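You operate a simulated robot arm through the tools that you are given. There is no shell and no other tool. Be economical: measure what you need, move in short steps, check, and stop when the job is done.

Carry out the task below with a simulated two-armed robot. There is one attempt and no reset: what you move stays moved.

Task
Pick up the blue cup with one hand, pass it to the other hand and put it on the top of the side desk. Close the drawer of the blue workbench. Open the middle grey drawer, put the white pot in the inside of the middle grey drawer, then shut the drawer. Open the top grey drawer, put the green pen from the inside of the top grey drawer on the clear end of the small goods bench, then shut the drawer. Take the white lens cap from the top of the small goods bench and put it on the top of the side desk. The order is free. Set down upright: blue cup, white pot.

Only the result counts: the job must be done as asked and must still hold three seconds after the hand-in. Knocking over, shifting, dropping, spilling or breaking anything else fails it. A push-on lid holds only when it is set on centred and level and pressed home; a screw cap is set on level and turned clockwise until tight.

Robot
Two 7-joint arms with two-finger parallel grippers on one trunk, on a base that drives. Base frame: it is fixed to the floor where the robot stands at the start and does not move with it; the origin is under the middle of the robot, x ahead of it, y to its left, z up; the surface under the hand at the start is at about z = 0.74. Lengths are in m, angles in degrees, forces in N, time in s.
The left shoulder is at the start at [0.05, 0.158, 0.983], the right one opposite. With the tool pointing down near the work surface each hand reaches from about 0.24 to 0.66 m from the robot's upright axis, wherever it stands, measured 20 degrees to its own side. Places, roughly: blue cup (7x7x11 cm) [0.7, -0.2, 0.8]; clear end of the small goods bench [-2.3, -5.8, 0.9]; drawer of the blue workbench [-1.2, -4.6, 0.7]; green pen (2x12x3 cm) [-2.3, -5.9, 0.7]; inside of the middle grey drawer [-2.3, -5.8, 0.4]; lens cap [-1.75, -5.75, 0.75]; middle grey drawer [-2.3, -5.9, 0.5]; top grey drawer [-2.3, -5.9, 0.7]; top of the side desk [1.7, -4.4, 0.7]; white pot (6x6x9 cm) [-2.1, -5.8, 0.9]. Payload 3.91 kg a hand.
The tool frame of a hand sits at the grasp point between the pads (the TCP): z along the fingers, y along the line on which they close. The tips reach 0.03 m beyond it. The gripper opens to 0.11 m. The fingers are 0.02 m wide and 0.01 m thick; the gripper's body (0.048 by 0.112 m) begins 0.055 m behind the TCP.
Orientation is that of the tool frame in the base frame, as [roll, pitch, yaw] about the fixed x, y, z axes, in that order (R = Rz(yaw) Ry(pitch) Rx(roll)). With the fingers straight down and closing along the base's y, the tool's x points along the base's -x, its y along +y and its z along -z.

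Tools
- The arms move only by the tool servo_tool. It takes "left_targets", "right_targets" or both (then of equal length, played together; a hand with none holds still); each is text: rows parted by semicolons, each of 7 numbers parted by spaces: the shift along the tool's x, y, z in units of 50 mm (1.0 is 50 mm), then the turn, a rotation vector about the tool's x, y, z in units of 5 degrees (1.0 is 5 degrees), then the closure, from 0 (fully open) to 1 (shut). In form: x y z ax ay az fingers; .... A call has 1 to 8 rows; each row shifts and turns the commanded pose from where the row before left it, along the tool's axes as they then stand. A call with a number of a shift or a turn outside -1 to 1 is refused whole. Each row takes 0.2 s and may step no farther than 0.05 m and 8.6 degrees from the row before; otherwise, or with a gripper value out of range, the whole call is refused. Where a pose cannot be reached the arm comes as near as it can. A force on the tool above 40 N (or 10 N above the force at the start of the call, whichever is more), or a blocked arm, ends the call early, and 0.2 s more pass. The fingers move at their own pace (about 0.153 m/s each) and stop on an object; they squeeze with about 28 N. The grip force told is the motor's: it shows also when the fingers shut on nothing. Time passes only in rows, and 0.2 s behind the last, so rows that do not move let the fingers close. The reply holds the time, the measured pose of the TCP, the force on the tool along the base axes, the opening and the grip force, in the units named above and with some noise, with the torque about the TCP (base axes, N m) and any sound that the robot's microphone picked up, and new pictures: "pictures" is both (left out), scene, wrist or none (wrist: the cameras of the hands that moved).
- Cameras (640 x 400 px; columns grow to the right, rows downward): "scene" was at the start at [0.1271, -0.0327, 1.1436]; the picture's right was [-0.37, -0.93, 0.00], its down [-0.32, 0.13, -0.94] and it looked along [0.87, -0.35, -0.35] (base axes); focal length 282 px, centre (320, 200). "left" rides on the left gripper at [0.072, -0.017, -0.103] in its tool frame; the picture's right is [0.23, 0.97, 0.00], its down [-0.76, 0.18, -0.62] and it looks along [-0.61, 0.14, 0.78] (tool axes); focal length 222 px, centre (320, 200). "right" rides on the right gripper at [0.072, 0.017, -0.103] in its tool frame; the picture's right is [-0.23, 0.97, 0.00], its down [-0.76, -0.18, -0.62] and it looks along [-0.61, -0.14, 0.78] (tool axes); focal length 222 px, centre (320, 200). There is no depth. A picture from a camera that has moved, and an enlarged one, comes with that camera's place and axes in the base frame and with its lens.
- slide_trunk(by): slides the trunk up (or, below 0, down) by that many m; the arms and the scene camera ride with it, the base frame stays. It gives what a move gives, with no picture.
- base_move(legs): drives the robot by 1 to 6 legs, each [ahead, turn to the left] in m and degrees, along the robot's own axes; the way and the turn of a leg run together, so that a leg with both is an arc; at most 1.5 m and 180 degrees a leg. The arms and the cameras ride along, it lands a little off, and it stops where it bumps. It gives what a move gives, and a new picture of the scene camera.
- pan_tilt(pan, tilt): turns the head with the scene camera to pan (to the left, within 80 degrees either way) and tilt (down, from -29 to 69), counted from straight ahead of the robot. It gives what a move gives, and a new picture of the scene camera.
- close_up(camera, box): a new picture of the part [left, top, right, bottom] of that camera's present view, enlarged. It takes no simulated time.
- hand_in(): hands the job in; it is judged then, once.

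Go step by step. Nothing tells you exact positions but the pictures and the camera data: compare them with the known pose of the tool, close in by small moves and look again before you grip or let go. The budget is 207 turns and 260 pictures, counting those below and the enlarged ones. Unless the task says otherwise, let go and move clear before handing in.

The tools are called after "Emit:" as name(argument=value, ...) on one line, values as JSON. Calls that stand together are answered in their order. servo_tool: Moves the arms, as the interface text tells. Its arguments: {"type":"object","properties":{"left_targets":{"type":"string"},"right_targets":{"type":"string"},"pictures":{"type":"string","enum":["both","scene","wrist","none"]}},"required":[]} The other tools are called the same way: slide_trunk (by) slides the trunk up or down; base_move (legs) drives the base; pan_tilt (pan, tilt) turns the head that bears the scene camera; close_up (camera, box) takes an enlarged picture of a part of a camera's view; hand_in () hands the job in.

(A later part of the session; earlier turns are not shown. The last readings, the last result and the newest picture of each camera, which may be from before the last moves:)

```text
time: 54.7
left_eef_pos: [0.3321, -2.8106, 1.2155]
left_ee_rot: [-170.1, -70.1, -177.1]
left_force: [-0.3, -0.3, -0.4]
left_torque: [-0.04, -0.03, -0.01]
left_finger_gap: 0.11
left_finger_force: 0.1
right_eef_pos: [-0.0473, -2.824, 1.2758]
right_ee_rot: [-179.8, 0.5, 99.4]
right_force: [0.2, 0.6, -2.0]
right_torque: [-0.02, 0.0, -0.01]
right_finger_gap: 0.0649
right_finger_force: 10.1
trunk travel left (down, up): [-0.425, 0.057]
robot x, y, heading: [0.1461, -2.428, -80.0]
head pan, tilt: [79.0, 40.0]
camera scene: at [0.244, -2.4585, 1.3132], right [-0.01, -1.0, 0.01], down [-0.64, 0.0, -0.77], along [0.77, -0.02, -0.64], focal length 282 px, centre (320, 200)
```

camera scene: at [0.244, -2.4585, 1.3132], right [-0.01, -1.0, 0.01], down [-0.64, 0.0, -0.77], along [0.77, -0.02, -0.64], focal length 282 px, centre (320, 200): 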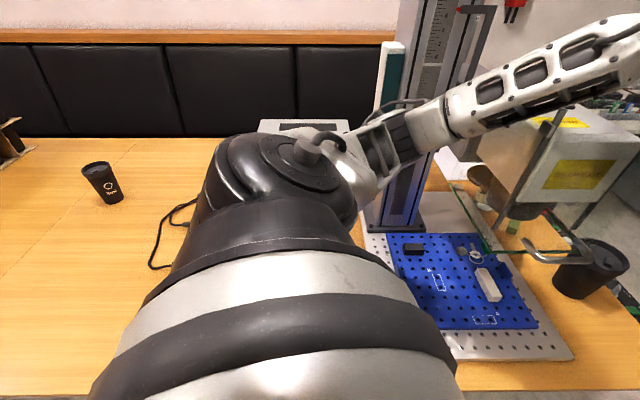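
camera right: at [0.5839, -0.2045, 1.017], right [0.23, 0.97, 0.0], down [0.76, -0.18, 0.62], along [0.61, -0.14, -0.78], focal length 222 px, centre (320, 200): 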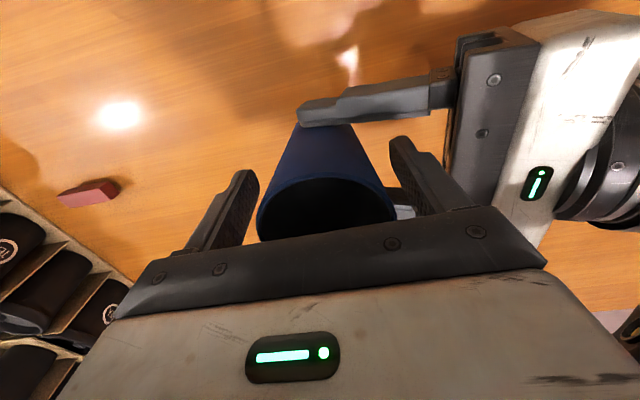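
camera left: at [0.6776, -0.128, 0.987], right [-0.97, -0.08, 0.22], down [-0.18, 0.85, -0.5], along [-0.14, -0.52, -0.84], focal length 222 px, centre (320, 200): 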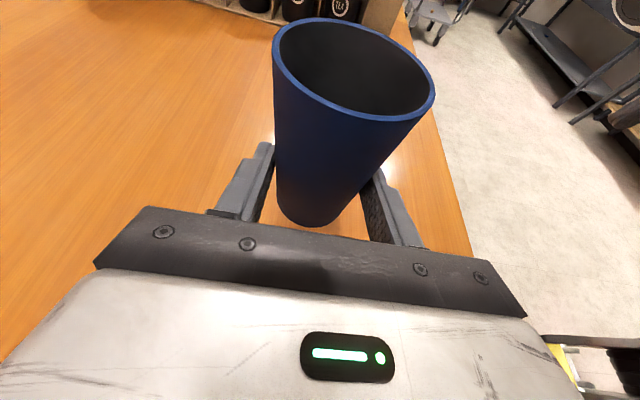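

The left elbow is touching the measuring stand on the table, which still stands straight. I turn back left and reverse clear of it.

Emit:
base_move(legs=[[0, 4], [-0.35, 0]])

Emit:
servo_tool(left_targets="0 0 0 -.68 -.68 .969 0;0 0 0 -.68 -.68 .969 0;0 0 0 -.68 -.68 .969 0;0 0 0 -.68 -.68 .969 0;0 0 0 -.68 -.68 .969 0;0 0 0 -.68 -.68 .969 0;0 0 0 -.68 -.68 .969 0;0 0 0 -.68 -.68 .969 0", pictures="none")

Emit:
servo_tool(left_targets="0 0 0 -.68 -.68 .969 0;0 0 0 -.68 -.68 .969 0;0 0 0 -.68 -.68 .969 0;0 0 0 -.68 -.68 .969 0;0 0 0 -.68 -.68 .969 0;0 0 0 -.68 -.68 .969 0;0 0 0 -.68 -.68 .969 0;0 0 0 -.68 -.68 .969 0", pictures="scene")

```text
time: 57.5
left_eef_pos: [0.2681, -2.4586, 1.2093]
left_ee_rot: [-172.6, -70.1, -171.4]
left_force: [-0.1, -0.4, -0.9]
left_torque: [-0.01, 0.0, 0.01]
left_finger_gap: 0.1102
left_finger_force: 0.1
right_eef_pos: [-0.1084, -2.4967, 1.2725]
right_ee_rot: [180.0, 0.1, 103.0]
right_force: [0.1, 1.0, -0.7]
right_torque: [-0.01, -0.05, 0.0]
right_finger_gap: 0.065
right_finger_force: 9.8
trunk travel left (down, up): [-0.425, 0.057]
robot x, y, heading: [0.0653, -2.0822, -76.3]
head pan, tilt: [79.0, 40.0]
camera scene: at [0.1591, -2.1137, 1.3129], right [0.05, -1.0, 0.0], down [-0.64, -0.03, -0.77], along [0.77, 0.04, -0.64], focal length 282 px, centre (320, 200)
```

scene: 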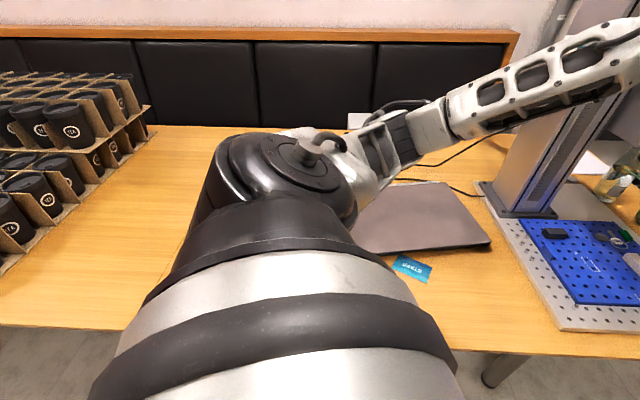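

```text
time: 59.3
left_eef_pos: [0.2664, -2.4599, 1.2097]
left_ee_rot: [-160.4, -31.7, 139.4]
left_force: [-0.3, 0.0, -1.3]
left_torque: [0.01, -0.01, 0.01]
left_finger_gap: 0.1099
left_finger_force: 0.1
right_eef_pos: [-0.1086, -2.4969, 1.2725]
right_ee_rot: [-179.9, 0.1, 103.0]
right_force: [0.1, 0.9, -0.6]
right_torque: [0.0, 0.01, 0.01]
right_finger_gap: 0.0651
right_finger_force: 9.4
trunk travel left (down, up): [-0.425, 0.057]
robot x, y, heading: [0.0644, -2.0819, -76.3]
head pan, tilt: [79.0, 40.0]
```

```text
time: 61.1
left_eef_pos: [0.2665, -2.4604, 1.2091]
left_ee_rot: [180.0, 2.5, 105.6]
left_force: [0.6, 0.7, -0.9]
left_torque: [0.01, -0.04, 0.0]
left_finger_gap: 0.11
left_finger_force: 0.0
right_eef_pos: [-0.1092, -2.4974, 1.2733]
right_ee_rot: [-179.9, 0.2, 102.9]
right_force: [0.6, -0.6, -1.2]
right_torque: [-0.04, -0.02, 0.01]
right_finger_gap: 0.0648
right_finger_force: 9.8
trunk travel left (down, up): [-0.425, 0.057]
robot x, y, heading: [0.0656, -2.0812, -76.2]
head pan, tilt: [79.0, 40.0]
camera scene: at [0.1591, -2.1141, 1.3129], right [0.05, -1.0, 0.0], down [-0.64, -0.03, -0.77], along [0.77, 0.04, -0.64], focal length 282 px, centre (320, 200)
```

scene: 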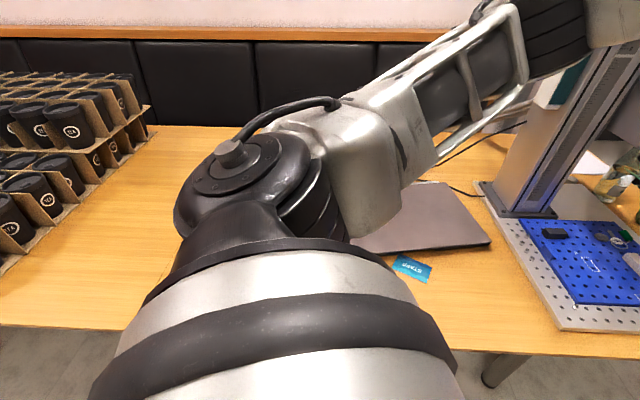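

Arm is folded back up and the stand is intact. I check my own base's footprint by looking straight down.

Emit:
pan_tilt(pan=-60, tilt=69)

```text
time: 63.3
left_eef_pos: [0.2666, -2.4594, 1.2091]
left_ee_rot: [-179.9, 2.3, 105.7]
left_force: [0.4, 0.2, -0.5]
left_torque: [0.0, 0.0, -0.07]
left_finger_gap: 0.1102
left_finger_force: 0.0
right_eef_pos: [-0.108, -2.4972, 1.2721]
right_ee_rot: [179.9, 0.0, 103.0]
right_force: [0.0, 0.1, -2.2]
right_torque: [0.02, -0.02, -0.02]
right_finger_gap: 0.065
right_finger_force: 10.2
trunk travel left (down, up): [-0.425, 0.057]
robot x, y, heading: [0.0665, -2.0792, -76.4]
head pan, tilt: [-60.0, 68.8]
camera scene: at [0.034, -2.1572, 1.2768], right [-0.69, 0.72, 0.0], down [0.67, 0.65, -0.36], along [-0.26, -0.25, -0.93], focal length 282 px, centre (320, 200)
```

scene: 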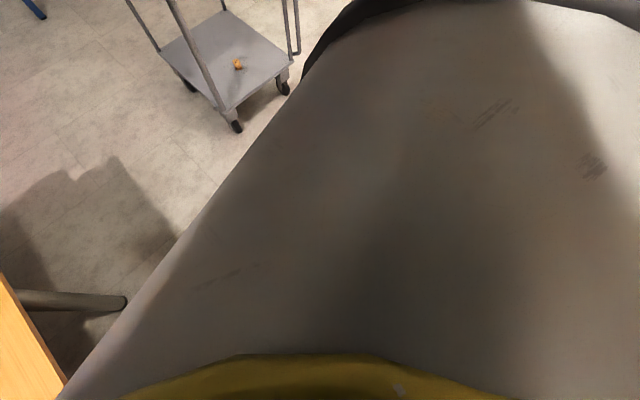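

I'll take the wide route to the right of the trolley, which passes the blue workbench drawer anyway.

Emit:
base_move(legs=[[0, -91], [1.4, 0], [0, 77]])

Emit:
pan_tilt(pan=0, tilt=25)

```text
time: 77.4
left_eef_pos: [-1.1632, -2.7772, 1.2077]
left_ee_rot: [-180.0, 2.4, 92.5]
left_force: [1.0, -0.2, -0.1]
left_torque: [0.02, 0.0, -0.03]
left_finger_gap: 0.1098
left_finger_force: 0.0
right_eef_pos: [-1.537, -2.7292, 1.2737]
right_ee_rot: [-180.0, 0.2, 89.7]
right_force: [-0.4, -0.2, -1.5]
right_torque: [0.01, -0.01, 0.02]
right_finger_gap: 0.0645
right_finger_force: 10.1
trunk travel left (down, up): [-0.425, 0.057]
robot x, y, heading: [-1.2743, -2.3654, -89.7]
head pan, tilt: [-60.0, 68.8]
camera scene: at [-1.3204, -2.43, 1.2768], right [-0.51, 0.86, 0.0], down [0.8, 0.47, -0.36], along [-0.31, -0.18, -0.93], focal length 282 px, centre (320, 200)
```

scene: 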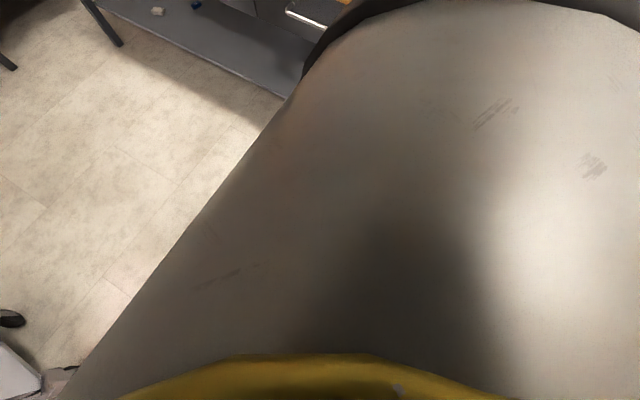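

```text
time: 78.7
left_eef_pos: [-1.1623, -2.7785, 1.2098]
left_ee_rot: [180.0, 2.4, 92.5]
left_force: [0.4, 1.2, 0.4]
left_torque: [0.01, 0.01, 0.0]
left_finger_gap: 0.11
left_finger_force: 0.0
right_eef_pos: [-1.5356, -2.7298, 1.2734]
right_ee_rot: [-180.0, 0.1, 89.8]
right_force: [-0.1, 0.1, -0.4]
right_torque: [0.01, -0.01, 0.01]
right_finger_gap: 0.0648
right_finger_force: 10.1
trunk travel left (down, up): [-0.425, 0.057]
robot x, y, heading: [-1.2742, -2.3657, -89.7]
head pan, tilt: [0.0, 25.0]
camera scene: at [-1.2715, -2.4936, 1.3362], right [-1.0, -0.01, 0.0], down [0.0, 0.42, -0.91], along [0.01, -0.91, -0.42], focal length 282 px, centre (320, 200)
```

scene: 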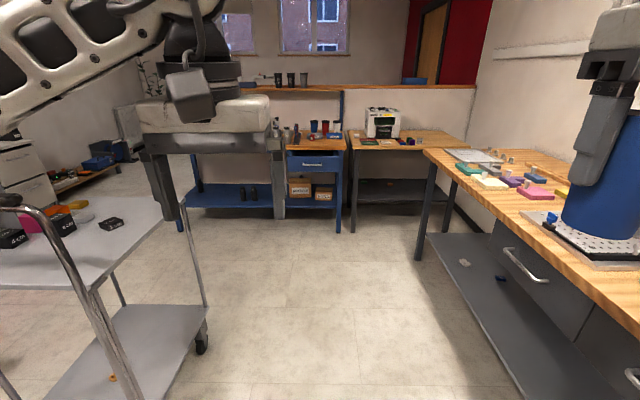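

The blue drawer is straight ahead, slightly open. I drive closer.

Emit:
base_move(legs=[[1.45, 0]])

Emit:
pan_tilt(pan=5, tilt=40)

```text
time: 85.9
left_eef_pos: [-1.1636, -4.2247, 1.2087]
left_ee_rot: [179.9, 2.5, 91.7]
left_force: [-0.7, 0.2, 0.8]
left_torque: [0.02, 0.01, 0.01]
left_finger_gap: 0.1103
left_finger_force: 0.0
right_eef_pos: [-1.5359, -4.1697, 1.2721]
right_ee_rot: [180.0, 0.2, 89.0]
right_force: [0.5, 0.3, -1.5]
right_torque: [0.05, -0.01, 0.0]
right_finger_gap: 0.0645
right_finger_force: 9.8
trunk travel left (down, up): [-0.425, 0.057]
robot x, y, heading: [-1.268, -3.8095, -90.0]
head pan, tilt: [0.0, 25.0]
camera scene: at [-1.2684, -3.9385, 1.3362], right [-1.0, 0.0, 0.0], down [0.0, 0.42, -0.91], along [0.0, -0.91, -0.42], focal length 282 px, centre (320, 200)
```

scene: 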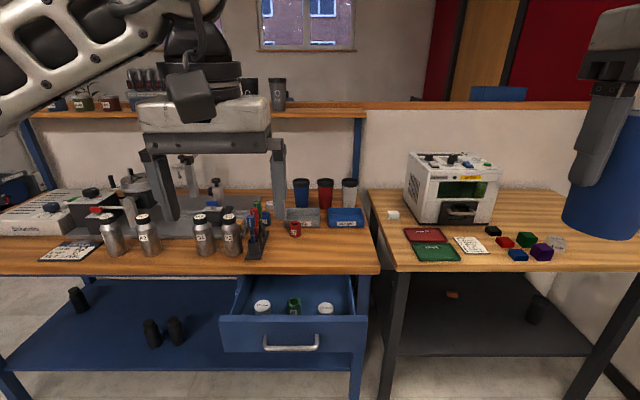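

```text
time: 86.7
left_eef_pos: [-1.1634, -4.2244, 1.2088]
left_ee_rot: [180.0, 2.3, 91.7]
left_force: [0.0, -0.1, -0.7]
left_torque: [0.02, -0.01, -0.01]
left_finger_gap: 0.1099
left_finger_force: 0.0
right_eef_pos: [-1.5368, -4.1689, 1.272]
right_ee_rot: [180.0, 0.1, 89.0]
right_force: [-0.4, 0.0, -0.1]
right_torque: [0.01, 0.0, 0.01]
right_finger_gap: 0.0648
right_finger_force: 9.7
trunk travel left (down, up): [-0.425, 0.057]
robot x, y, heading: [-1.2699, -3.806, -90.1]
head pan, tilt: [5.0, 40.0]
camera scene: at [-1.261, -3.9309, 1.3129], right [-1.0, -0.08, 0.0], down [-0.05, 0.64, -0.77], along [0.06, -0.76, -0.64], focal length 282 px, centre (320, 200)
```

scene: 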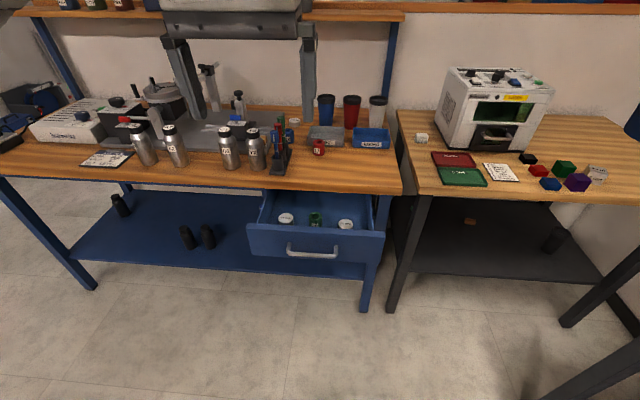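

The drawer front panel is at about y = -4.48, z 0.6–0.73, centred at x = -1.2. I lower the trunk, close the left fingers and pitch the left hand forward to push it.

Emit:
slide_trunk(by=-0.3)

Emit:
servo_tool(left_targets="0 0 0 0 -1 0 1;0 0 0 0 -1 0 1;0 0 0 0 -1 0 1;0 0 0 0 -1 0 1;0 0 0 0 -1 0 1;0 0 0 0 -1 0 1;0 0 0 0 -1 0 1;0 0 0 0 -1 0 1", pictures="none")

Emit:
servo_tool(left_targets="0 0 0 0 -1 0 1;0 0 0 0 -1 0 1;0 0 0 0 -1 0 1;0 0 0 0 -1 0 1", pictures="scene")

```text
time: 89.7
left_eef_pos: [-1.1632, -4.2252, 0.9088]
left_ee_rot: [-180.0, 2.5, 91.4]
left_force: [-0.1, -0.2, -0.5]
left_torque: [-0.01, -0.04, 0.0]
left_finger_gap: 0.1096
left_finger_force: 0.2
right_eef_pos: [-1.5355, -4.1694, 0.9724]
right_ee_rot: [180.0, 0.1, 89.0]
right_force: [0.5, -0.4, -1.4]
right_torque: [0.02, 0.01, 0.02]
right_finger_gap: 0.0644
right_finger_force: 9.8
trunk travel left (down, up): [-0.125, 0.357]
robot x, y, heading: [-1.2667, -3.806, -90.2]
head pan, tilt: [5.0, 40.0]
```

```text
time: 91.5
left_eef_pos: [-1.1635, -4.2254, 0.908]
left_ee_rot: [-179.9, 42.5, 91.8]
left_force: [-0.5, 0.4, 0.1]
left_torque: [0.03, 0.0, -0.01]
left_finger_gap: 0.0
left_finger_force: 28.5
right_eef_pos: [-1.5359, -4.1695, 0.9725]
right_ee_rot: [-179.9, 0.2, 89.1]
right_force: [-0.3, 0.5, -1.8]
right_torque: [0.04, 0.0, -0.02]
right_finger_gap: 0.0645
right_finger_force: 9.6
trunk travel left (down, up): [-0.125, 0.357]
robot x, y, heading: [-1.268, -3.8081, -90.2]
head pan, tilt: [5.0, 40.0]
```

```text
time: 92.5
left_eef_pos: [-1.1625, -4.2264, 0.9072]
left_ee_rot: [-179.9, 62.5, 91.8]
left_force: [0.2, 0.5, -0.1]
left_torque: [0.03, 0.0, -0.02]
left_finger_gap: 0.0
left_finger_force: 27.9
right_eef_pos: [-1.5364, -4.1711, 0.9745]
right_ee_rot: [180.0, 0.1, 88.9]
right_force: [0.3, 0.6, -0.8]
right_torque: [0.0, -0.01, 0.02]
right_finger_gap: 0.0645
right_finger_force: 10.0
trunk travel left (down, up): [-0.125, 0.357]
robot x, y, heading: [-1.2691, -3.8077, -90.3]
head pan, tilt: [5.0, 40.0]
camera scene: at [-1.261, -3.9309, 1.0129], right [-1.0, -0.08, 0.0], down [-0.05, 0.64, -0.77], along [0.06, -0.76, -0.64], focal length 282 px, centre (320, 200)
```

scene: 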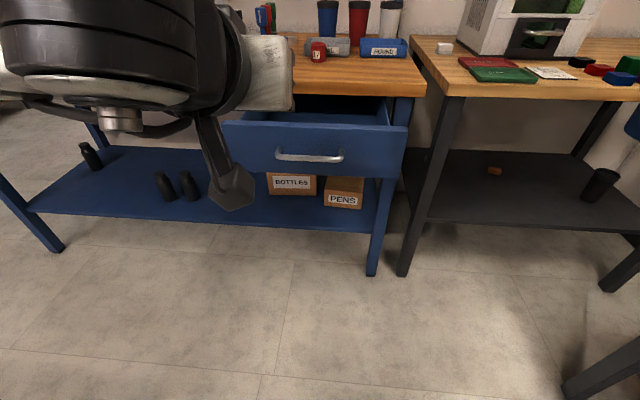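

The panel spans z 0.64–0.765, with the handle at z 0.71 and x -1.14 to -1.25. I'll push left of the handle, at x = -1.09.

Emit:
servo_tool(left_targets=".333 .242 .753 0 0 0 1;.333 .242 .753 0 0 0 1;.333 .242 .753 0 0 0 1;.333 .242 .753 0 0 0 1;.333 .242 .753 0 0 0 1;.333 .242 .753 0 0 0 1", pictures="both")

```text
time: 93.9
left_eef_pos: [-1.0862, -4.3769, 0.7146]
left_ee_rot: [-180.0, 62.5, 91.6]
left_force: [-0.4, -0.7, -0.2]
left_torque: [0.03, 0.01, -0.01]
left_finger_gap: 0.0
left_finger_force: 27.5
right_eef_pos: [-1.5357, -4.1707, 0.9734]
right_ee_rot: [-180.0, 0.2, 89.0]
right_force: [-0.2, 0.0, -1.1]
right_torque: [-0.02, 0.0, -0.03]
right_finger_gap: 0.0644
right_finger_force: 9.5
trunk travel left (down, up): [-0.125, 0.357]
robot x, y, heading: [-1.2688, -3.8081, -90.3]
head pan, tilt: [5.0, 40.0]
camera scene: at [-1.2611, -3.9308, 1.0129], right [-1.0, -0.08, 0.0], down [-0.05, 0.64, -0.77], along [0.06, -0.76, -0.64], focal length 282 px, centre (320, 200)
camera left: at [-1.106, -4.2528, 0.6976], right [0.97, 0.13, -0.2], down [0.17, 0.21, 0.96], along [0.17, -0.97, 0.18], focal length 222 px, centre (320, 200)
```

scene: 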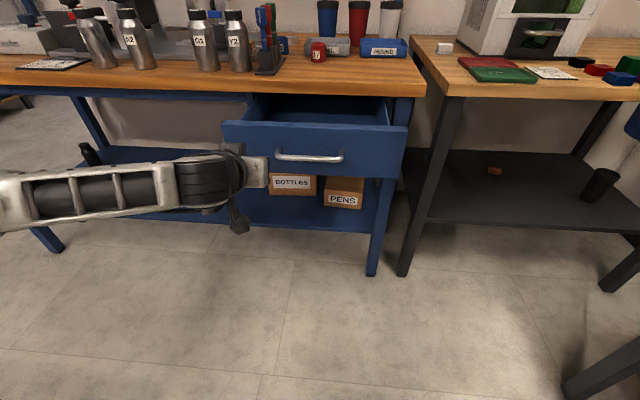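
left: 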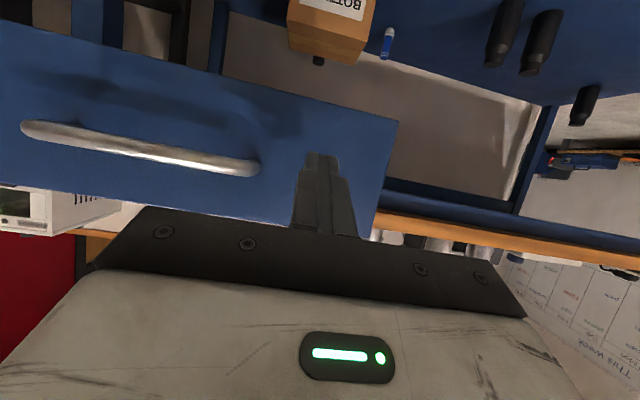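

The fingertips face the panel clear of the handle. I push straight in.

Emit:
servo_tool(left_targets="-.277 0 .532 0 0 0 1;-.277 0 .532 0 0 0 1;-.277 0 .532 0 0 0 1;-.185 0 .355 0 0 0 1;-.185 0 .355 0 0 0 1;-.185 0 .355 0 0 0 1", pictures="scene")

```text
time: 95.3
left_eef_pos: [-1.0812, -4.5268, 0.7162]
left_ee_rot: [-179.9, 62.3, 91.7]
left_force: [-0.3, 0.8, 0.0]
left_torque: [0.03, 0.0, -0.01]
left_finger_gap: 0.0
left_finger_force: 27.8
right_eef_pos: [-1.537, -4.1692, 0.9723]
right_ee_rot: [179.9, 0.0, 89.1]
right_force: [0.7, -0.2, -1.9]
right_torque: [0.04, -0.01, 0.0]
right_finger_gap: 0.0645
right_finger_force: 10.1
trunk travel left (down, up): [-0.125, 0.357]
robot x, y, heading: [-1.2689, -3.8091, -90.2]
head pan, tilt: [5.0, 40.0]
camera scene: at [-1.2609, -3.9309, 1.0129], right [-1.0, -0.08, 0.0], down [-0.05, 0.64, -0.77], along [0.06, -0.76, -0.64], focal length 282 px, centre (320, 200)
```

scene: 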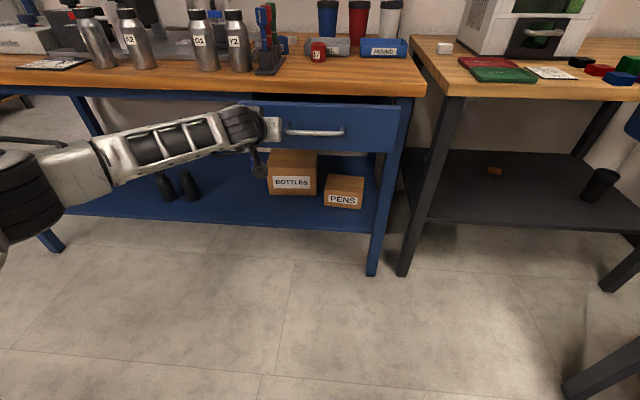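

The drawer moves smoothly. I keep pushing until it meets its stop.

Emit:
servo_tool(left_targets="-.185 0 .355 0 0 0 1;-.139 0 .266 0 0 0 1;-.139 0 .266 0 0 0 1;-.139 0 .266 0 0 0 1;-.139 0 .266 0 0 0 1", pictures="scene")

```text
time: 96.5
left_eef_pos: [-1.0841, -4.6026, 0.7161]
left_ee_rot: [-179.9, 62.1, 91.6]
left_force: [-4.4, 19.9, 5.3]
left_torque: [-0.14, -0.14, -0.15]
left_finger_gap: 0.0
left_finger_force: 27.7
right_eef_pos: [-1.5379, -4.1683, 0.9719]
right_ee_rot: [-180.0, 0.1, 89.0]
right_force: [-0.5, 0.0, -0.7]
right_torque: [0.02, 0.02, 0.02]
right_finger_gap: 0.0644
right_finger_force: 10.4
trunk travel left (down, up): [-0.125, 0.357]
robot x, y, heading: [-1.27, -3.8057, -90.2]
head pan, tilt: [5.0, 40.0]
stopped in row 5 (left hand): the force on the tool passed its limit at 58 N (the readings are from after the stop); the commanded pose is now the measured one
camera scene: at [-1.2611, -3.9288, 1.0133], right [-1.0, -0.08, 0.0], down [-0.05, 0.64, -0.77], along [0.06, -0.76, -0.64], focal length 282 px, centre (320, 200)
```

scene: 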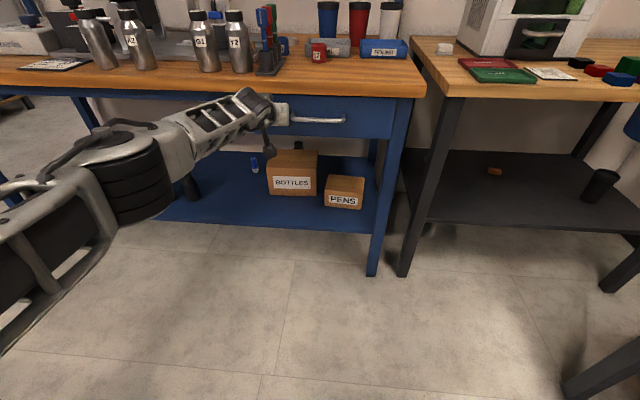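

The drawer is shut, confirmed by a firm stop. I retract the left hand, raise the trunk and restore the hand pose for travel.

Emit:
servo_tool(left_targets=".37 0 -.71 0 0 0 1;.37 0 -.71 0 0 0 1;.37 0 -.71 0 0 0 1;.37 0 -.71 0 0 0 1;.37 0 -.71 0 0 0 1;.37 0 -.71 0 0 0 1;.3 0 -.6 0 0 0 1", pictures="none")

Emit:
slide_trunk(by=0.3)

Emit:
servo_tool(left_targets="0 0 0 0 1 0 1;0 0 0 0 1 0 1;0 0 0 0 1 0 1;0 0 0 0 1 0 1;0 0 0 0 1 0 1;0 0 0 0 1 0 1;0 0 0 0 1 0 1;0 0 0 0 1 0 1", pictures="none")

Emit:
servo_tool(left_targets="0 -.3 -.8 0 1 0 1;0 -.3 -.8 0 1 0 1;0 -.3 -.8 0 1 0 1;0 -.3 -.8 0 1 0 1", pictures="scene")

```text
time: 98.1
left_eef_pos: [-1.0878, -4.3266, 0.7184]
left_ee_rot: [-179.8, 61.8, 91.9]
left_force: [0.1, -0.4, 0.1]
left_torque: [0.0, 0.0, -0.03]
left_finger_gap: 0.0
left_finger_force: 27.9
right_eef_pos: [-1.5362, -4.1699, 0.9731]
right_ee_rot: [-180.0, 0.1, 89.0]
right_force: [0.0, -0.1, -2.1]
right_torque: [-0.03, 0.0, 0.04]
right_finger_gap: 0.0645
right_finger_force: 10.0
trunk travel left (down, up): [-0.125, 0.357]
robot x, y, heading: [-1.2674, -3.8068, -90.3]
head pan, tilt: [5.0, 40.0]
```

```text
time: 101.1
left_eef_pos: [-1.0876, -4.328, 1.0173]
left_ee_rot: [179.9, 61.8, 91.9]
left_force: [0.6, 0.6, 0.8]
left_torque: [-0.02, 0.01, 0.03]
left_finger_gap: 0.0
left_finger_force: 27.4
right_eef_pos: [-1.5367, -4.1689, 1.2726]
right_ee_rot: [179.9, 0.0, 89.0]
right_force: [0.4, -0.1, -1.5]
right_torque: [0.0, -0.02, 0.02]
right_finger_gap: 0.0642
right_finger_force: 9.8
trunk travel left (down, up): [-0.425, 0.057]
robot x, y, heading: [-1.2672, -3.8077, -90.1]
head pan, tilt: [5.0, 40.0]
```

```text
time: 102.9
left_eef_pos: [-1.0893, -4.3267, 1.0164]
left_ee_rot: [-180.0, 21.7, 91.9]
left_force: [0.9, 0.7, 0.3]
left_torque: [0.01, 0.05, 0.01]
left_finger_gap: 0.0
left_finger_force: 27.9
right_eef_pos: [-1.5356, -4.1707, 1.2713]
right_ee_rot: [-180.0, 0.0, 89.0]
right_force: [-0.6, -0.6, -2.1]
right_torque: [-0.01, 0.02, -0.01]
right_finger_gap: 0.0643
right_finger_force: 10.2
trunk travel left (down, up): [-0.425, 0.057]
robot x, y, heading: [-1.2656, -3.8078, -90.2]
head pan, tilt: [5.0, 40.0]
```

```text
time: 103.9
left_eef_pos: [-1.1514, -4.2877, 1.1714]
left_ee_rot: [-180.0, 1.7, 91.6]
left_force: [0.0, 0.2, -1.1]
left_torque: [0.02, 0.0, -0.01]
left_finger_gap: 0.0
left_finger_force: 28.0
right_eef_pos: [-1.5368, -4.1698, 1.2718]
right_ee_rot: [-180.0, 0.0, 89.0]
right_force: [0.5, -0.5, -1.6]
right_torque: [0.01, -0.02, 0.01]
right_finger_gap: 0.0643
right_finger_force: 10.3
trunk travel left (down, up): [-0.425, 0.057]
robot x, y, heading: [-1.27, -3.8072, -89.9]
head pan, tilt: [5.0, 40.0]
camera scene: at [-1.2615, -3.9306, 1.3129], right [-1.0, -0.08, 0.0], down [-0.05, 0.64, -0.77], along [0.06, -0.76, -0.64], focal length 282 px, centre (320, 200)
```

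scene: 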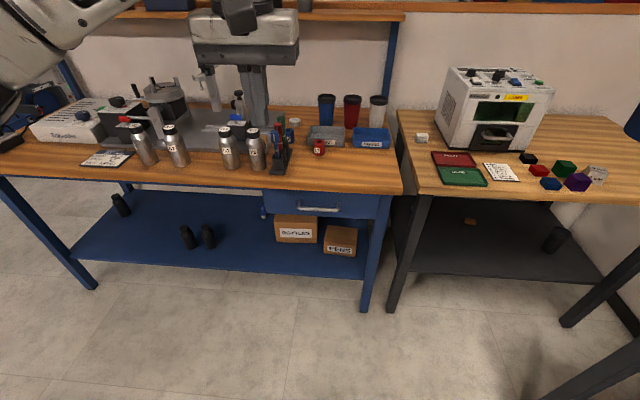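

The blue drawer is closed. Now I drive ahead 0.2 m, turn left and go along +x between the trolley and the bench.

Emit:
base_move(legs=[[0.22, 0], [0, 90]])

Emit:
pan_tilt(pan=0, tilt=25)

```text
time: 109.3
left_eef_pos: [-0.7872, -3.9145, 1.171]
left_ee_rot: [-179.9, 1.8, -178.9]
left_force: [-0.2, 0.0, 0.4]
left_torque: [0.03, 0.03, 0.02]
left_finger_gap: 0.0
left_finger_force: 28.1
right_eef_pos: [-0.9107, -4.2984, 1.2712]
right_ee_rot: [-180.0, 0.0, 178.3]
right_force: [-1.0, 0.2, -1.8]
right_torque: [-0.03, -0.01, 0.01]
right_finger_gap: 0.0644
right_finger_force: 9.6
trunk travel left (down, up): [-0.425, 0.057]
robot x, y, heading: [-1.266, -4.0243, -1.1]
head pan, tilt: [5.0, 40.0]
camera scene: at [-1.1434, -4.0189, 1.3129], right [0.07, -1.0, 0.0], down [-0.64, -0.05, -0.77], along [0.76, 0.05, -0.64], focal length 282 px, centre (320, 200)
```

scene: 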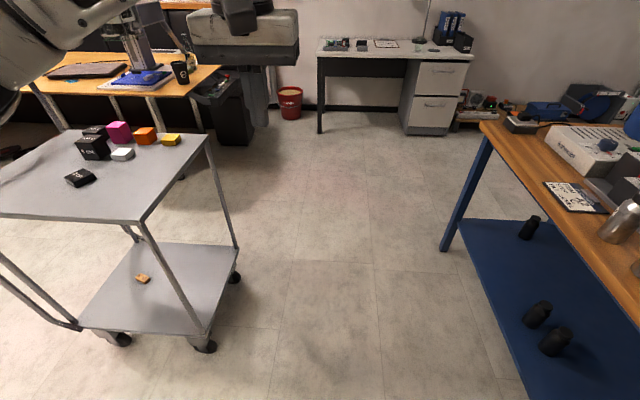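

```text
time: 110.1
left_eef_pos: [-0.7883, -3.9129, 1.1702]
left_ee_rot: [180.0, 1.8, -179.0]
left_force: [0.6, -0.7, 0.6]
left_torque: [0.0, 0.03, 0.0]
left_finger_gap: 0.0
left_finger_force: 27.6
right_eef_pos: [-0.9103, -4.2985, 1.2724]
right_ee_rot: [180.0, 0.1, 178.2]
right_force: [-1.0, -0.1, -2.0]
right_torque: [0.0, 0.03, -0.01]
right_finger_gap: 0.064
right_finger_force: 10.6
trunk travel left (down, up): [-0.425, 0.057]
robot x, y, heading: [-1.2678, -4.0263, -0.8]
head pan, tilt: [0.0, 25.0]
camera scene: at [-1.1361, -4.0266, 1.3361], right [-0.02, -1.0, 0.0], down [-0.42, 0.01, -0.91], along [0.91, -0.01, -0.42], focal length 282 px, centre (320, 200)
```

scene: 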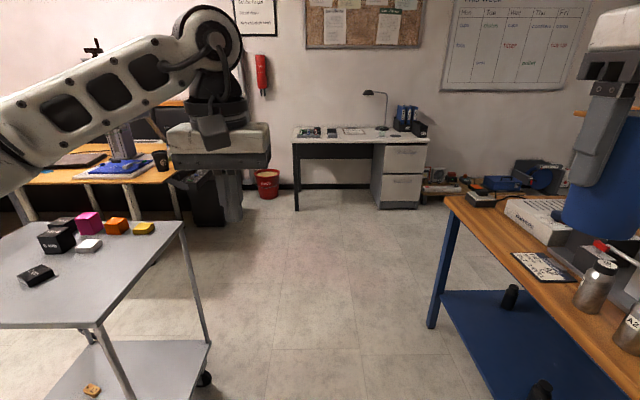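

The side desk is straight ahead, front edge at about x = 1.4, y -3.8 to -5.0. I drive up to it.

Emit:
base_move(legs=[[1.3, 0], [0.85, 0]])

Emit:
pan_tilt(pan=-15, tilt=35)

```text
time: 120.6
left_eef_pos: [1.3313, -3.9698, 1.1704]
left_ee_rot: [-180.0, 1.8, -179.6]
left_force: [-0.4, -0.2, 0.4]
left_torque: [-0.03, -0.01, 0.0]
left_finger_gap: 0.0
left_finger_force: 27.8
right_eef_pos: [1.2034, -4.3543, 1.2724]
right_ee_rot: [179.9, 0.1, 177.8]
right_force: [-0.4, 0.4, -1.4]
right_torque: [-0.03, 0.02, 0.0]
right_finger_gap: 0.0642
right_finger_force: 10.4
trunk travel left (down, up): [-0.425, 0.057]
robot x, y, heading: [0.8484, -4.0783, -1.2]
head pan, tilt: [0.0, 25.0]
camera scene: at [0.9816, -4.0787, 1.3362], right [-0.03, -1.0, 0.0], down [-0.42, 0.01, -0.91], along [0.91, -0.02, -0.42], focal length 282 px, centre (320, 200)
```

scene: 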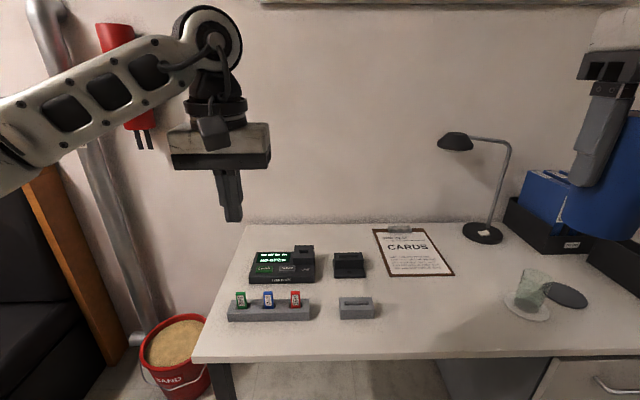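

```text
time: 121.4
left_eef_pos: [1.3306, -3.9685, 1.1708]
left_ee_rot: [-179.9, 1.8, -179.5]
left_force: [-0.1, -0.1, -0.3]
left_torque: [0.01, 0.0, 0.01]
left_finger_gap: 0.0
left_finger_force: 27.9
right_eef_pos: [1.2037, -4.3533, 1.2716]
right_ee_rot: [-180.0, 0.0, 177.7]
right_force: [-0.6, -0.1, -1.1]
right_torque: [0.03, -0.01, 0.0]
right_finger_gap: 0.0639
right_finger_force: 10.0
trunk travel left (down, up): [-0.425, 0.057]
robot x, y, heading: [0.8467, -4.0782, -1.8]
head pan, tilt: [-15.0, 35.0]
camera scene: at [0.9737, -4.1013, 1.3205], right [-0.28, -0.96, 0.0], down [-0.55, 0.16, -0.82], along [0.79, -0.23, -0.57], focal length 282 px, centre (320, 200)
```

scene: 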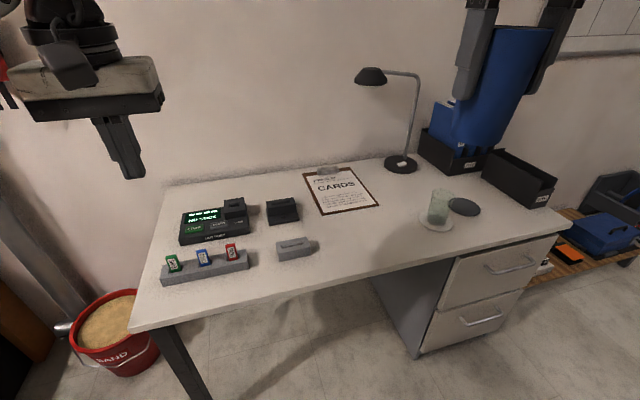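

There is a clear spot on the desk at about [1.54, -4.43] between the grey box and the glass. I drive 0.18 m closer and bring the cup over it.

Emit:
base_move(legs=[[0.18, 0]])

Emit:
slide_trunk(by=-0.2)

```text
time: 122.9
left_eef_pos: [1.5091, -3.9754, 1.1706]
left_ee_rot: [180.0, 1.8, -179.7]
left_force: [0.4, 0.0, 0.2]
left_torque: [0.02, 0.01, -0.03]
left_finger_gap: 0.0001
left_finger_force: 27.6
right_eef_pos: [1.3804, -4.3587, 1.2732]
right_ee_rot: [-180.0, 0.0, 177.7]
right_force: [0.0, 0.0, -1.5]
right_torque: [0.01, 0.03, -0.01]
right_finger_gap: 0.0644
right_finger_force: 10.3
trunk travel left (down, up): [-0.425, 0.057]
robot x, y, heading: [1.0286, -4.082, -1.7]
head pan, tilt: [-15.0, 35.0]
camera scene: at [1.1521, -4.1064, 1.3203], right [-0.29, -0.96, 0.0], down [-0.55, 0.16, -0.82], along [0.78, -0.23, -0.57], focal length 282 px, centre (320, 200)
```

scene: 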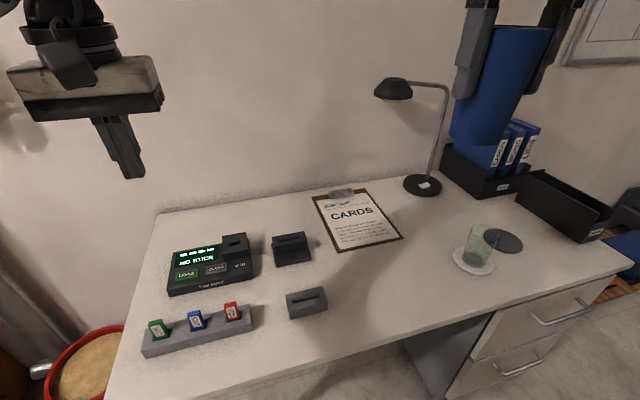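

```text
time: 125.0
left_eef_pos: [1.5089, -3.9749, 0.9705]
left_ee_rot: [180.0, 1.8, -179.7]
left_force: [-0.4, 0.5, -0.6]
left_torque: [0.01, -0.03, 0.05]
left_finger_gap: 0.0
left_finger_force: 27.8
right_eef_pos: [1.3805, -4.3594, 1.0728]
right_ee_rot: [-180.0, 0.0, 177.6]
right_force: [-0.9, -0.3, -1.5]
right_torque: [-0.02, 0.0, 0.0]
right_finger_gap: 0.0639
right_finger_force: 10.0
trunk travel left (down, up): [-0.225, 0.257]
robot x, y, heading: [1.0248, -4.0846, -1.5]
head pan, tilt: [-15.0, 35.0]
```

I move the cup over the spot and lower it to a few centimetres above the desk.

Emit:
servo_tool(right_targets="-.815 -.32 0 0 0 0 1;-.815 -.32 0 0 0 0 1;-.815 -.32 0 0 0 0 1;-.815 -.32 0 0 0 0 1;0 0 .9 0 0 0 1;0 0 .9 0 0 0 1;0 0 .9 0 0 0 1;0 0 .9 0 0 0 1", pictures="both")

```text
time: 126.8
left_eef_pos: [1.51, -3.9747, 0.9711]
left_ee_rot: [-180.0, 1.7, -179.7]
left_force: [-0.3, 0.4, 0.5]
left_torque: [-0.02, 0.03, 0.02]
left_finger_gap: 0.0
left_finger_force: 28.3
right_eef_pos: [1.5412, -4.4294, 0.8944]
right_ee_rot: [-180.0, 0.1, 177.5]
right_force: [-0.7, -0.4, -0.8]
right_torque: [-0.03, 0.03, -0.01]
right_finger_gap: 0.0641
right_finger_force: 10.0
trunk travel left (down, up): [-0.225, 0.257]
robot x, y, heading: [1.0257, -4.0824, -1.8]
head pan, tilt: [-15.0, 35.0]
camera scene: at [1.1514, -4.1065, 1.1205], right [-0.29, -0.96, 0.0], down [-0.55, 0.16, -0.82], along [0.78, -0.23, -0.57], focal length 282 px, centre (320, 200)
camera right: at [1.4699, -4.409, 0.9965], right [0.27, 0.96, 0.0], down [0.75, -0.21, 0.62], along [0.6, -0.17, -0.78], focal length 222 px, centre (320, 200)
```

scene: 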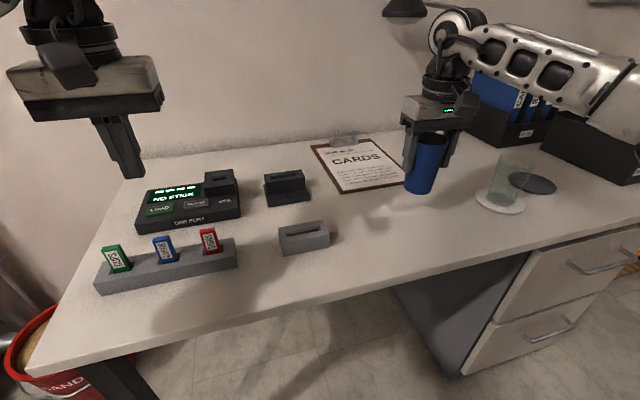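
right: 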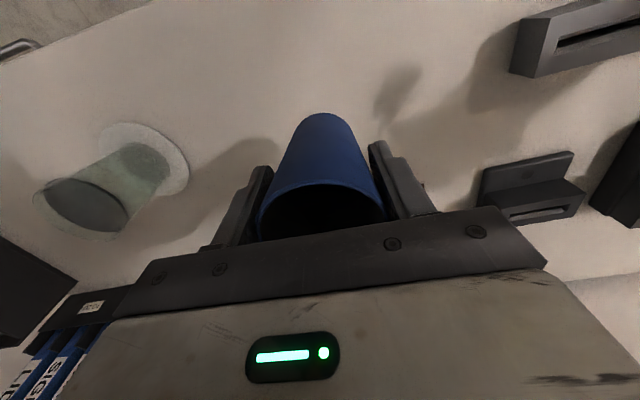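

The area below is clear. I lower carefully, watching the force.

Emit:
servo_tool(right_targets="0 0 .3 0 0 0 1;0 0 .3 0 0 0 1;0 0 .2 0 0 0 1;0 0 .2 0 0 0 1", pictures="none")

Emit:
servo_tool(right_targets="0 0 .1 0 0 0 1;0 0 .1 0 0 0 1", pictures="scene")

```text
time: 127.8
left_eef_pos: [1.5096, -3.9746, 0.971]
left_ee_rot: [-180.0, 1.9, -179.7]
left_force: [0.1, 0.6, -0.2]
left_torque: [-0.03, -0.02, 0.0]
left_finger_gap: 0.0
left_finger_force: 27.9
right_eef_pos: [1.5431, -4.4297, 0.8448]
right_ee_rot: [-180.0, 0.1, 177.6]
right_force: [0.0, -0.2, -1.5]
right_torque: [0.0, 0.0, 0.01]
right_finger_gap: 0.0641
right_finger_force: 10.1
trunk travel left (down, up): [-0.225, 0.257]
robot x, y, heading: [1.0277, -4.0801, -1.8]
head pan, tilt: [-15.0, 35.0]
```

```text
time: 128.4
left_eef_pos: [1.5093, -3.9759, 0.971]
left_ee_rot: [-180.0, 1.8, -179.6]
left_force: [0.4, -0.3, -0.3]
left_torque: [0.0, 0.0, 0.01]
left_finger_gap: 0.0
left_finger_force: 28.4
right_eef_pos: [1.5425, -4.4288, 0.8334]
right_ee_rot: [-180.0, 0.0, 177.5]
right_force: [0.4, 0.7, -1.5]
right_torque: [0.02, 0.0, 0.0]
right_finger_gap: 0.064
right_finger_force: 9.3
trunk travel left (down, up): [-0.225, 0.257]
robot x, y, heading: [1.0263, -4.0833, -1.3]
head pan, tilt: [-15.0, 35.0]
camera scene: at [1.1513, -4.1064, 1.1204], right [-0.29, -0.96, 0.0], down [-0.55, 0.16, -0.82], along [0.78, -0.23, -0.57], focal length 282 px, centre (320, 200)
```

scene: 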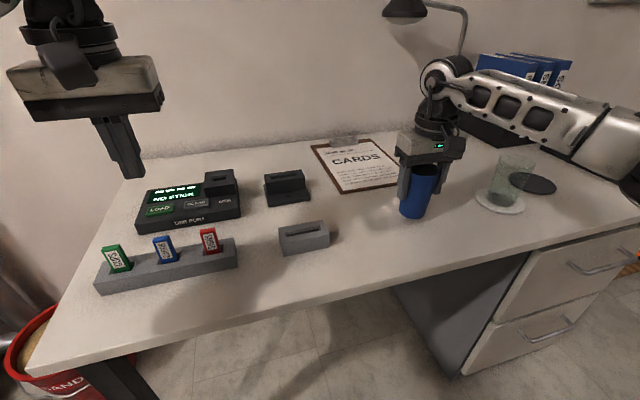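

Not down yet; I continue in small steps.

Emit:
servo_tool(right_targets="0 0 .1 0 0 0 1;0 0 .1 0 0 0 1;0 0 .1 0 0 0 1", pictures="none")

Emit:
servo_tool(right_targets="0 0 .06 0 0 0 1;0 0 .06 0 0 0 1", pictures="none")

Emit:
close_up(camera="scene", box=[360, 110, 480, 240])

```text
time: 129.2
left_eef_pos: [1.5092, -3.9751, 0.9711]
left_ee_rot: [-180.0, 1.9, -179.8]
left_force: [-0.2, 0.8, -0.2]
left_torque: [-0.04, -0.01, 0.02]
left_finger_gap: 0.0
left_finger_force: 27.8
right_eef_pos: [1.5423, -4.4305, 0.8177]
right_ee_rot: [180.0, 0.0, 177.5]
right_force: [0.3, -0.2, -1.1]
right_torque: [0.0, 0.0, 0.01]
right_finger_gap: 0.0638
right_finger_force: 9.8
trunk travel left (down, up): [-0.225, 0.257]
robot x, y, heading: [1.029, -4.0871, -1.6]
head pan, tilt: [-15.0, 35.0]
```

```text
time: 129.8
left_eef_pos: [1.5095, -3.9746, 0.9716]
left_ee_rot: [-179.9, 1.9, -179.7]
left_force: [0.9, -0.1, 0.0]
left_torque: [0.02, 0.02, -0.03]
left_finger_gap: 0.0
left_finger_force: 28.3
right_eef_pos: [1.5422, -4.4296, 0.8125]
right_ee_rot: [180.0, 0.2, 177.6]
right_force: [-1.6, 1.2, 6.4]
right_torque: [-0.03, -0.1, -0.01]
right_finger_gap: 0.064
right_finger_force: 10.6
trunk travel left (down, up): [-0.225, 0.257]
robot x, y, heading: [1.0241, -4.0838, -1.7]
head pan, tilt: [-15.0, 35.0]
```

```text
3.08 times, centred on (420, 175) of scene
camera zoom: at [1.1506, -4.1059, 1.1207], right [-0.29, -0.96, 0.0], down [-0.55, 0.16, -0.82], along [0.79, -0.23, -0.57], focal length 867 px, centre (12, 277)
```

zoom: 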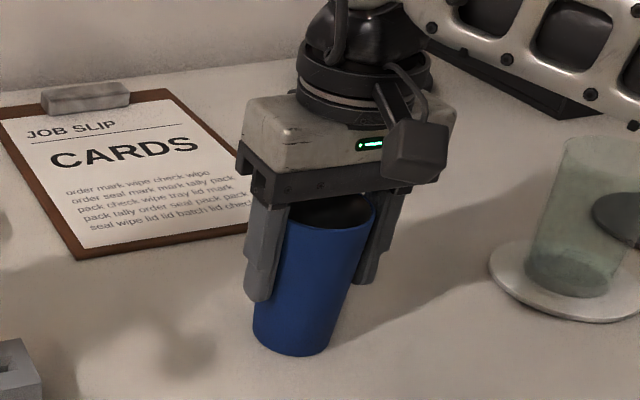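

Contact shows as 6 N upward. I open and rise straight up.

Emit:
servo_tool(right_targets="0 0 0 0 0 0 .3;0 0 0 0 0 0 .1;0 0 -.4 0 0 0 .1;0 0 -.8 0 0 0 .1;0 0 -.9 0 0 0 .1;0 0 -.9 0 0 0 .1;0 0 -.9 0 0 0 .1", pictures="scene")

```text
time: 131.4
left_eef_pos: [1.5087, -3.9755, 0.9708]
left_ee_rot: [180.0, 1.9, -179.8]
left_force: [-0.5, 0.1, 0.4]
left_torque: [-0.02, 0.01, -0.02]
left_finger_gap: 0.0
left_finger_force: 28.6
right_eef_pos: [1.5419, -4.4309, 1.0058]
right_ee_rot: [-180.0, 0.0, 177.6]
right_force: [0.4, 1.3, 0.4]
right_torque: [0.0, 0.03, -0.01]
right_finger_gap: 0.0991
right_finger_force: 0.0
trunk travel left (down, up): [-0.225, 0.257]
robot x, y, heading: [1.027, -4.0851, -1.8]
head pan, tilt: [-15.0, 35.0]
camera scene: at [1.1511, -4.1061, 1.1204], right [-0.29, -0.96, 0.0], down [-0.55, 0.16, -0.82], along [0.79, -0.23, -0.57], focal length 282 px, centre (320, 200)
```

scene: 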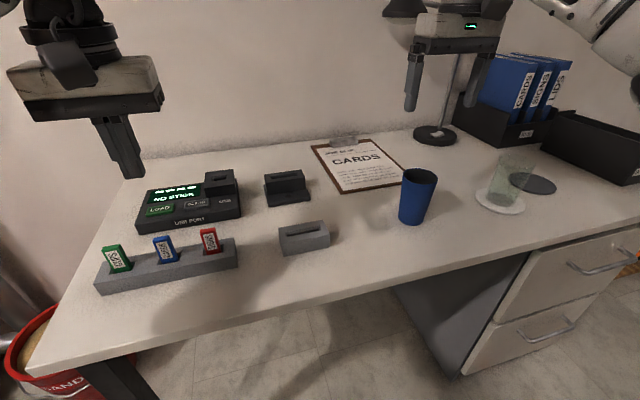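

The cup stands upright on the side desk. I retract the right hand, back off and turn to look along -y past the end of the partition.

Emit:
servo_tool(right_targets=".8 .3 -.6 0 0 0 0;.8 .3 -.6 0 0 0 0;.8 .3 -.6 0 0 0 0;.8 0 -.6 0 0 0 0", left_targets=".6 .2 -.6 0 0 0 0;.6 .2 -.6 0 0 0 0;.6 .2 -.6 0 0 0 0;.6 0 -.6 0 0 0 0", pictures="none")

Emit:
base_move(legs=[[-0.5, 0], [0, -88]])

Emit:
pan_tilt(pan=-10, tilt=22)

```text
refused: row 1 steps farther than a row can; nothing moved
```

```text
time: 138.1
left_eef_pos: [0.6529, -4.5484, 0.9708]
left_ee_rot: [-179.9, 1.9, 92.1]
left_force: [0.0, -0.8, 1.1]
left_torque: [-0.04, 0.01, -0.01]
left_finger_gap: 0.0
left_finger_force: 28.2
right_eef_pos: [0.1998, -4.5976, 1.0056]
right_ee_rot: [-180.0, -0.1, 89.4]
right_force: [0.5, -0.3, -1.4]
right_torque: [0.0, -0.04, 0.0]
right_finger_gap: 0.0989
right_finger_force: 0.0
trunk travel left (down, up): [-0.225, 0.257]
robot x, y, heading: [0.5306, -4.0692, -89.9]
head pan, tilt: [-15.0, 35.0]
camera scene: at [0.5096, -4.1934, 1.1205], right [-0.97, 0.25, 0.0], down [0.15, 0.55, -0.82], along [-0.21, -0.79, -0.57], focal length 282 px, centre (320, 200)
```

scene: 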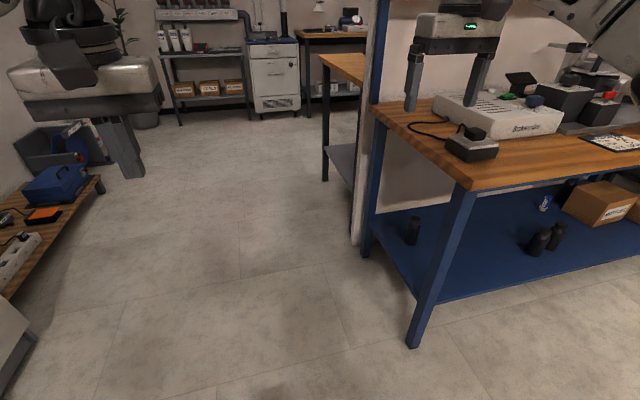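

```text
time: 138.9
left_eef_pos: [0.654, -4.5497, 0.9709]
left_ee_rot: [179.9, 1.9, 92.1]
left_force: [0.0, -0.6, 0.4]
left_torque: [0.03, 0.0, -0.01]
left_finger_gap: 0.0001
left_finger_force: 28.6
right_eef_pos: [0.1994, -4.5981, 1.0058]
right_ee_rot: [-179.9, 0.0, 89.3]
right_force: [0.0, 0.5, 0.2]
right_torque: [0.02, -0.06, -0.01]
right_finger_gap: 0.0993
right_finger_force: 0.1
trunk travel left (down, up): [-0.225, 0.257]
robot x, y, heading: [0.5317, -4.0706, -89.6]
head pan, tilt: [-10.0, 22.0]
camera scene: at [0.5163, -4.1997, 1.141], right [-0.99, 0.17, 0.0], down [0.06, 0.37, -0.93], along [-0.16, -0.91, -0.38], focal length 282 px, centre (320, 200)
```

scene: 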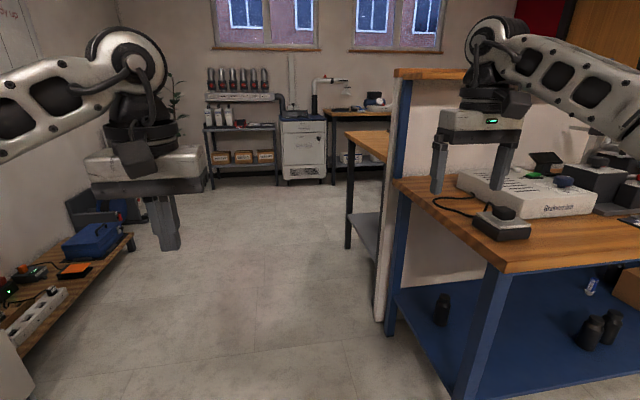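

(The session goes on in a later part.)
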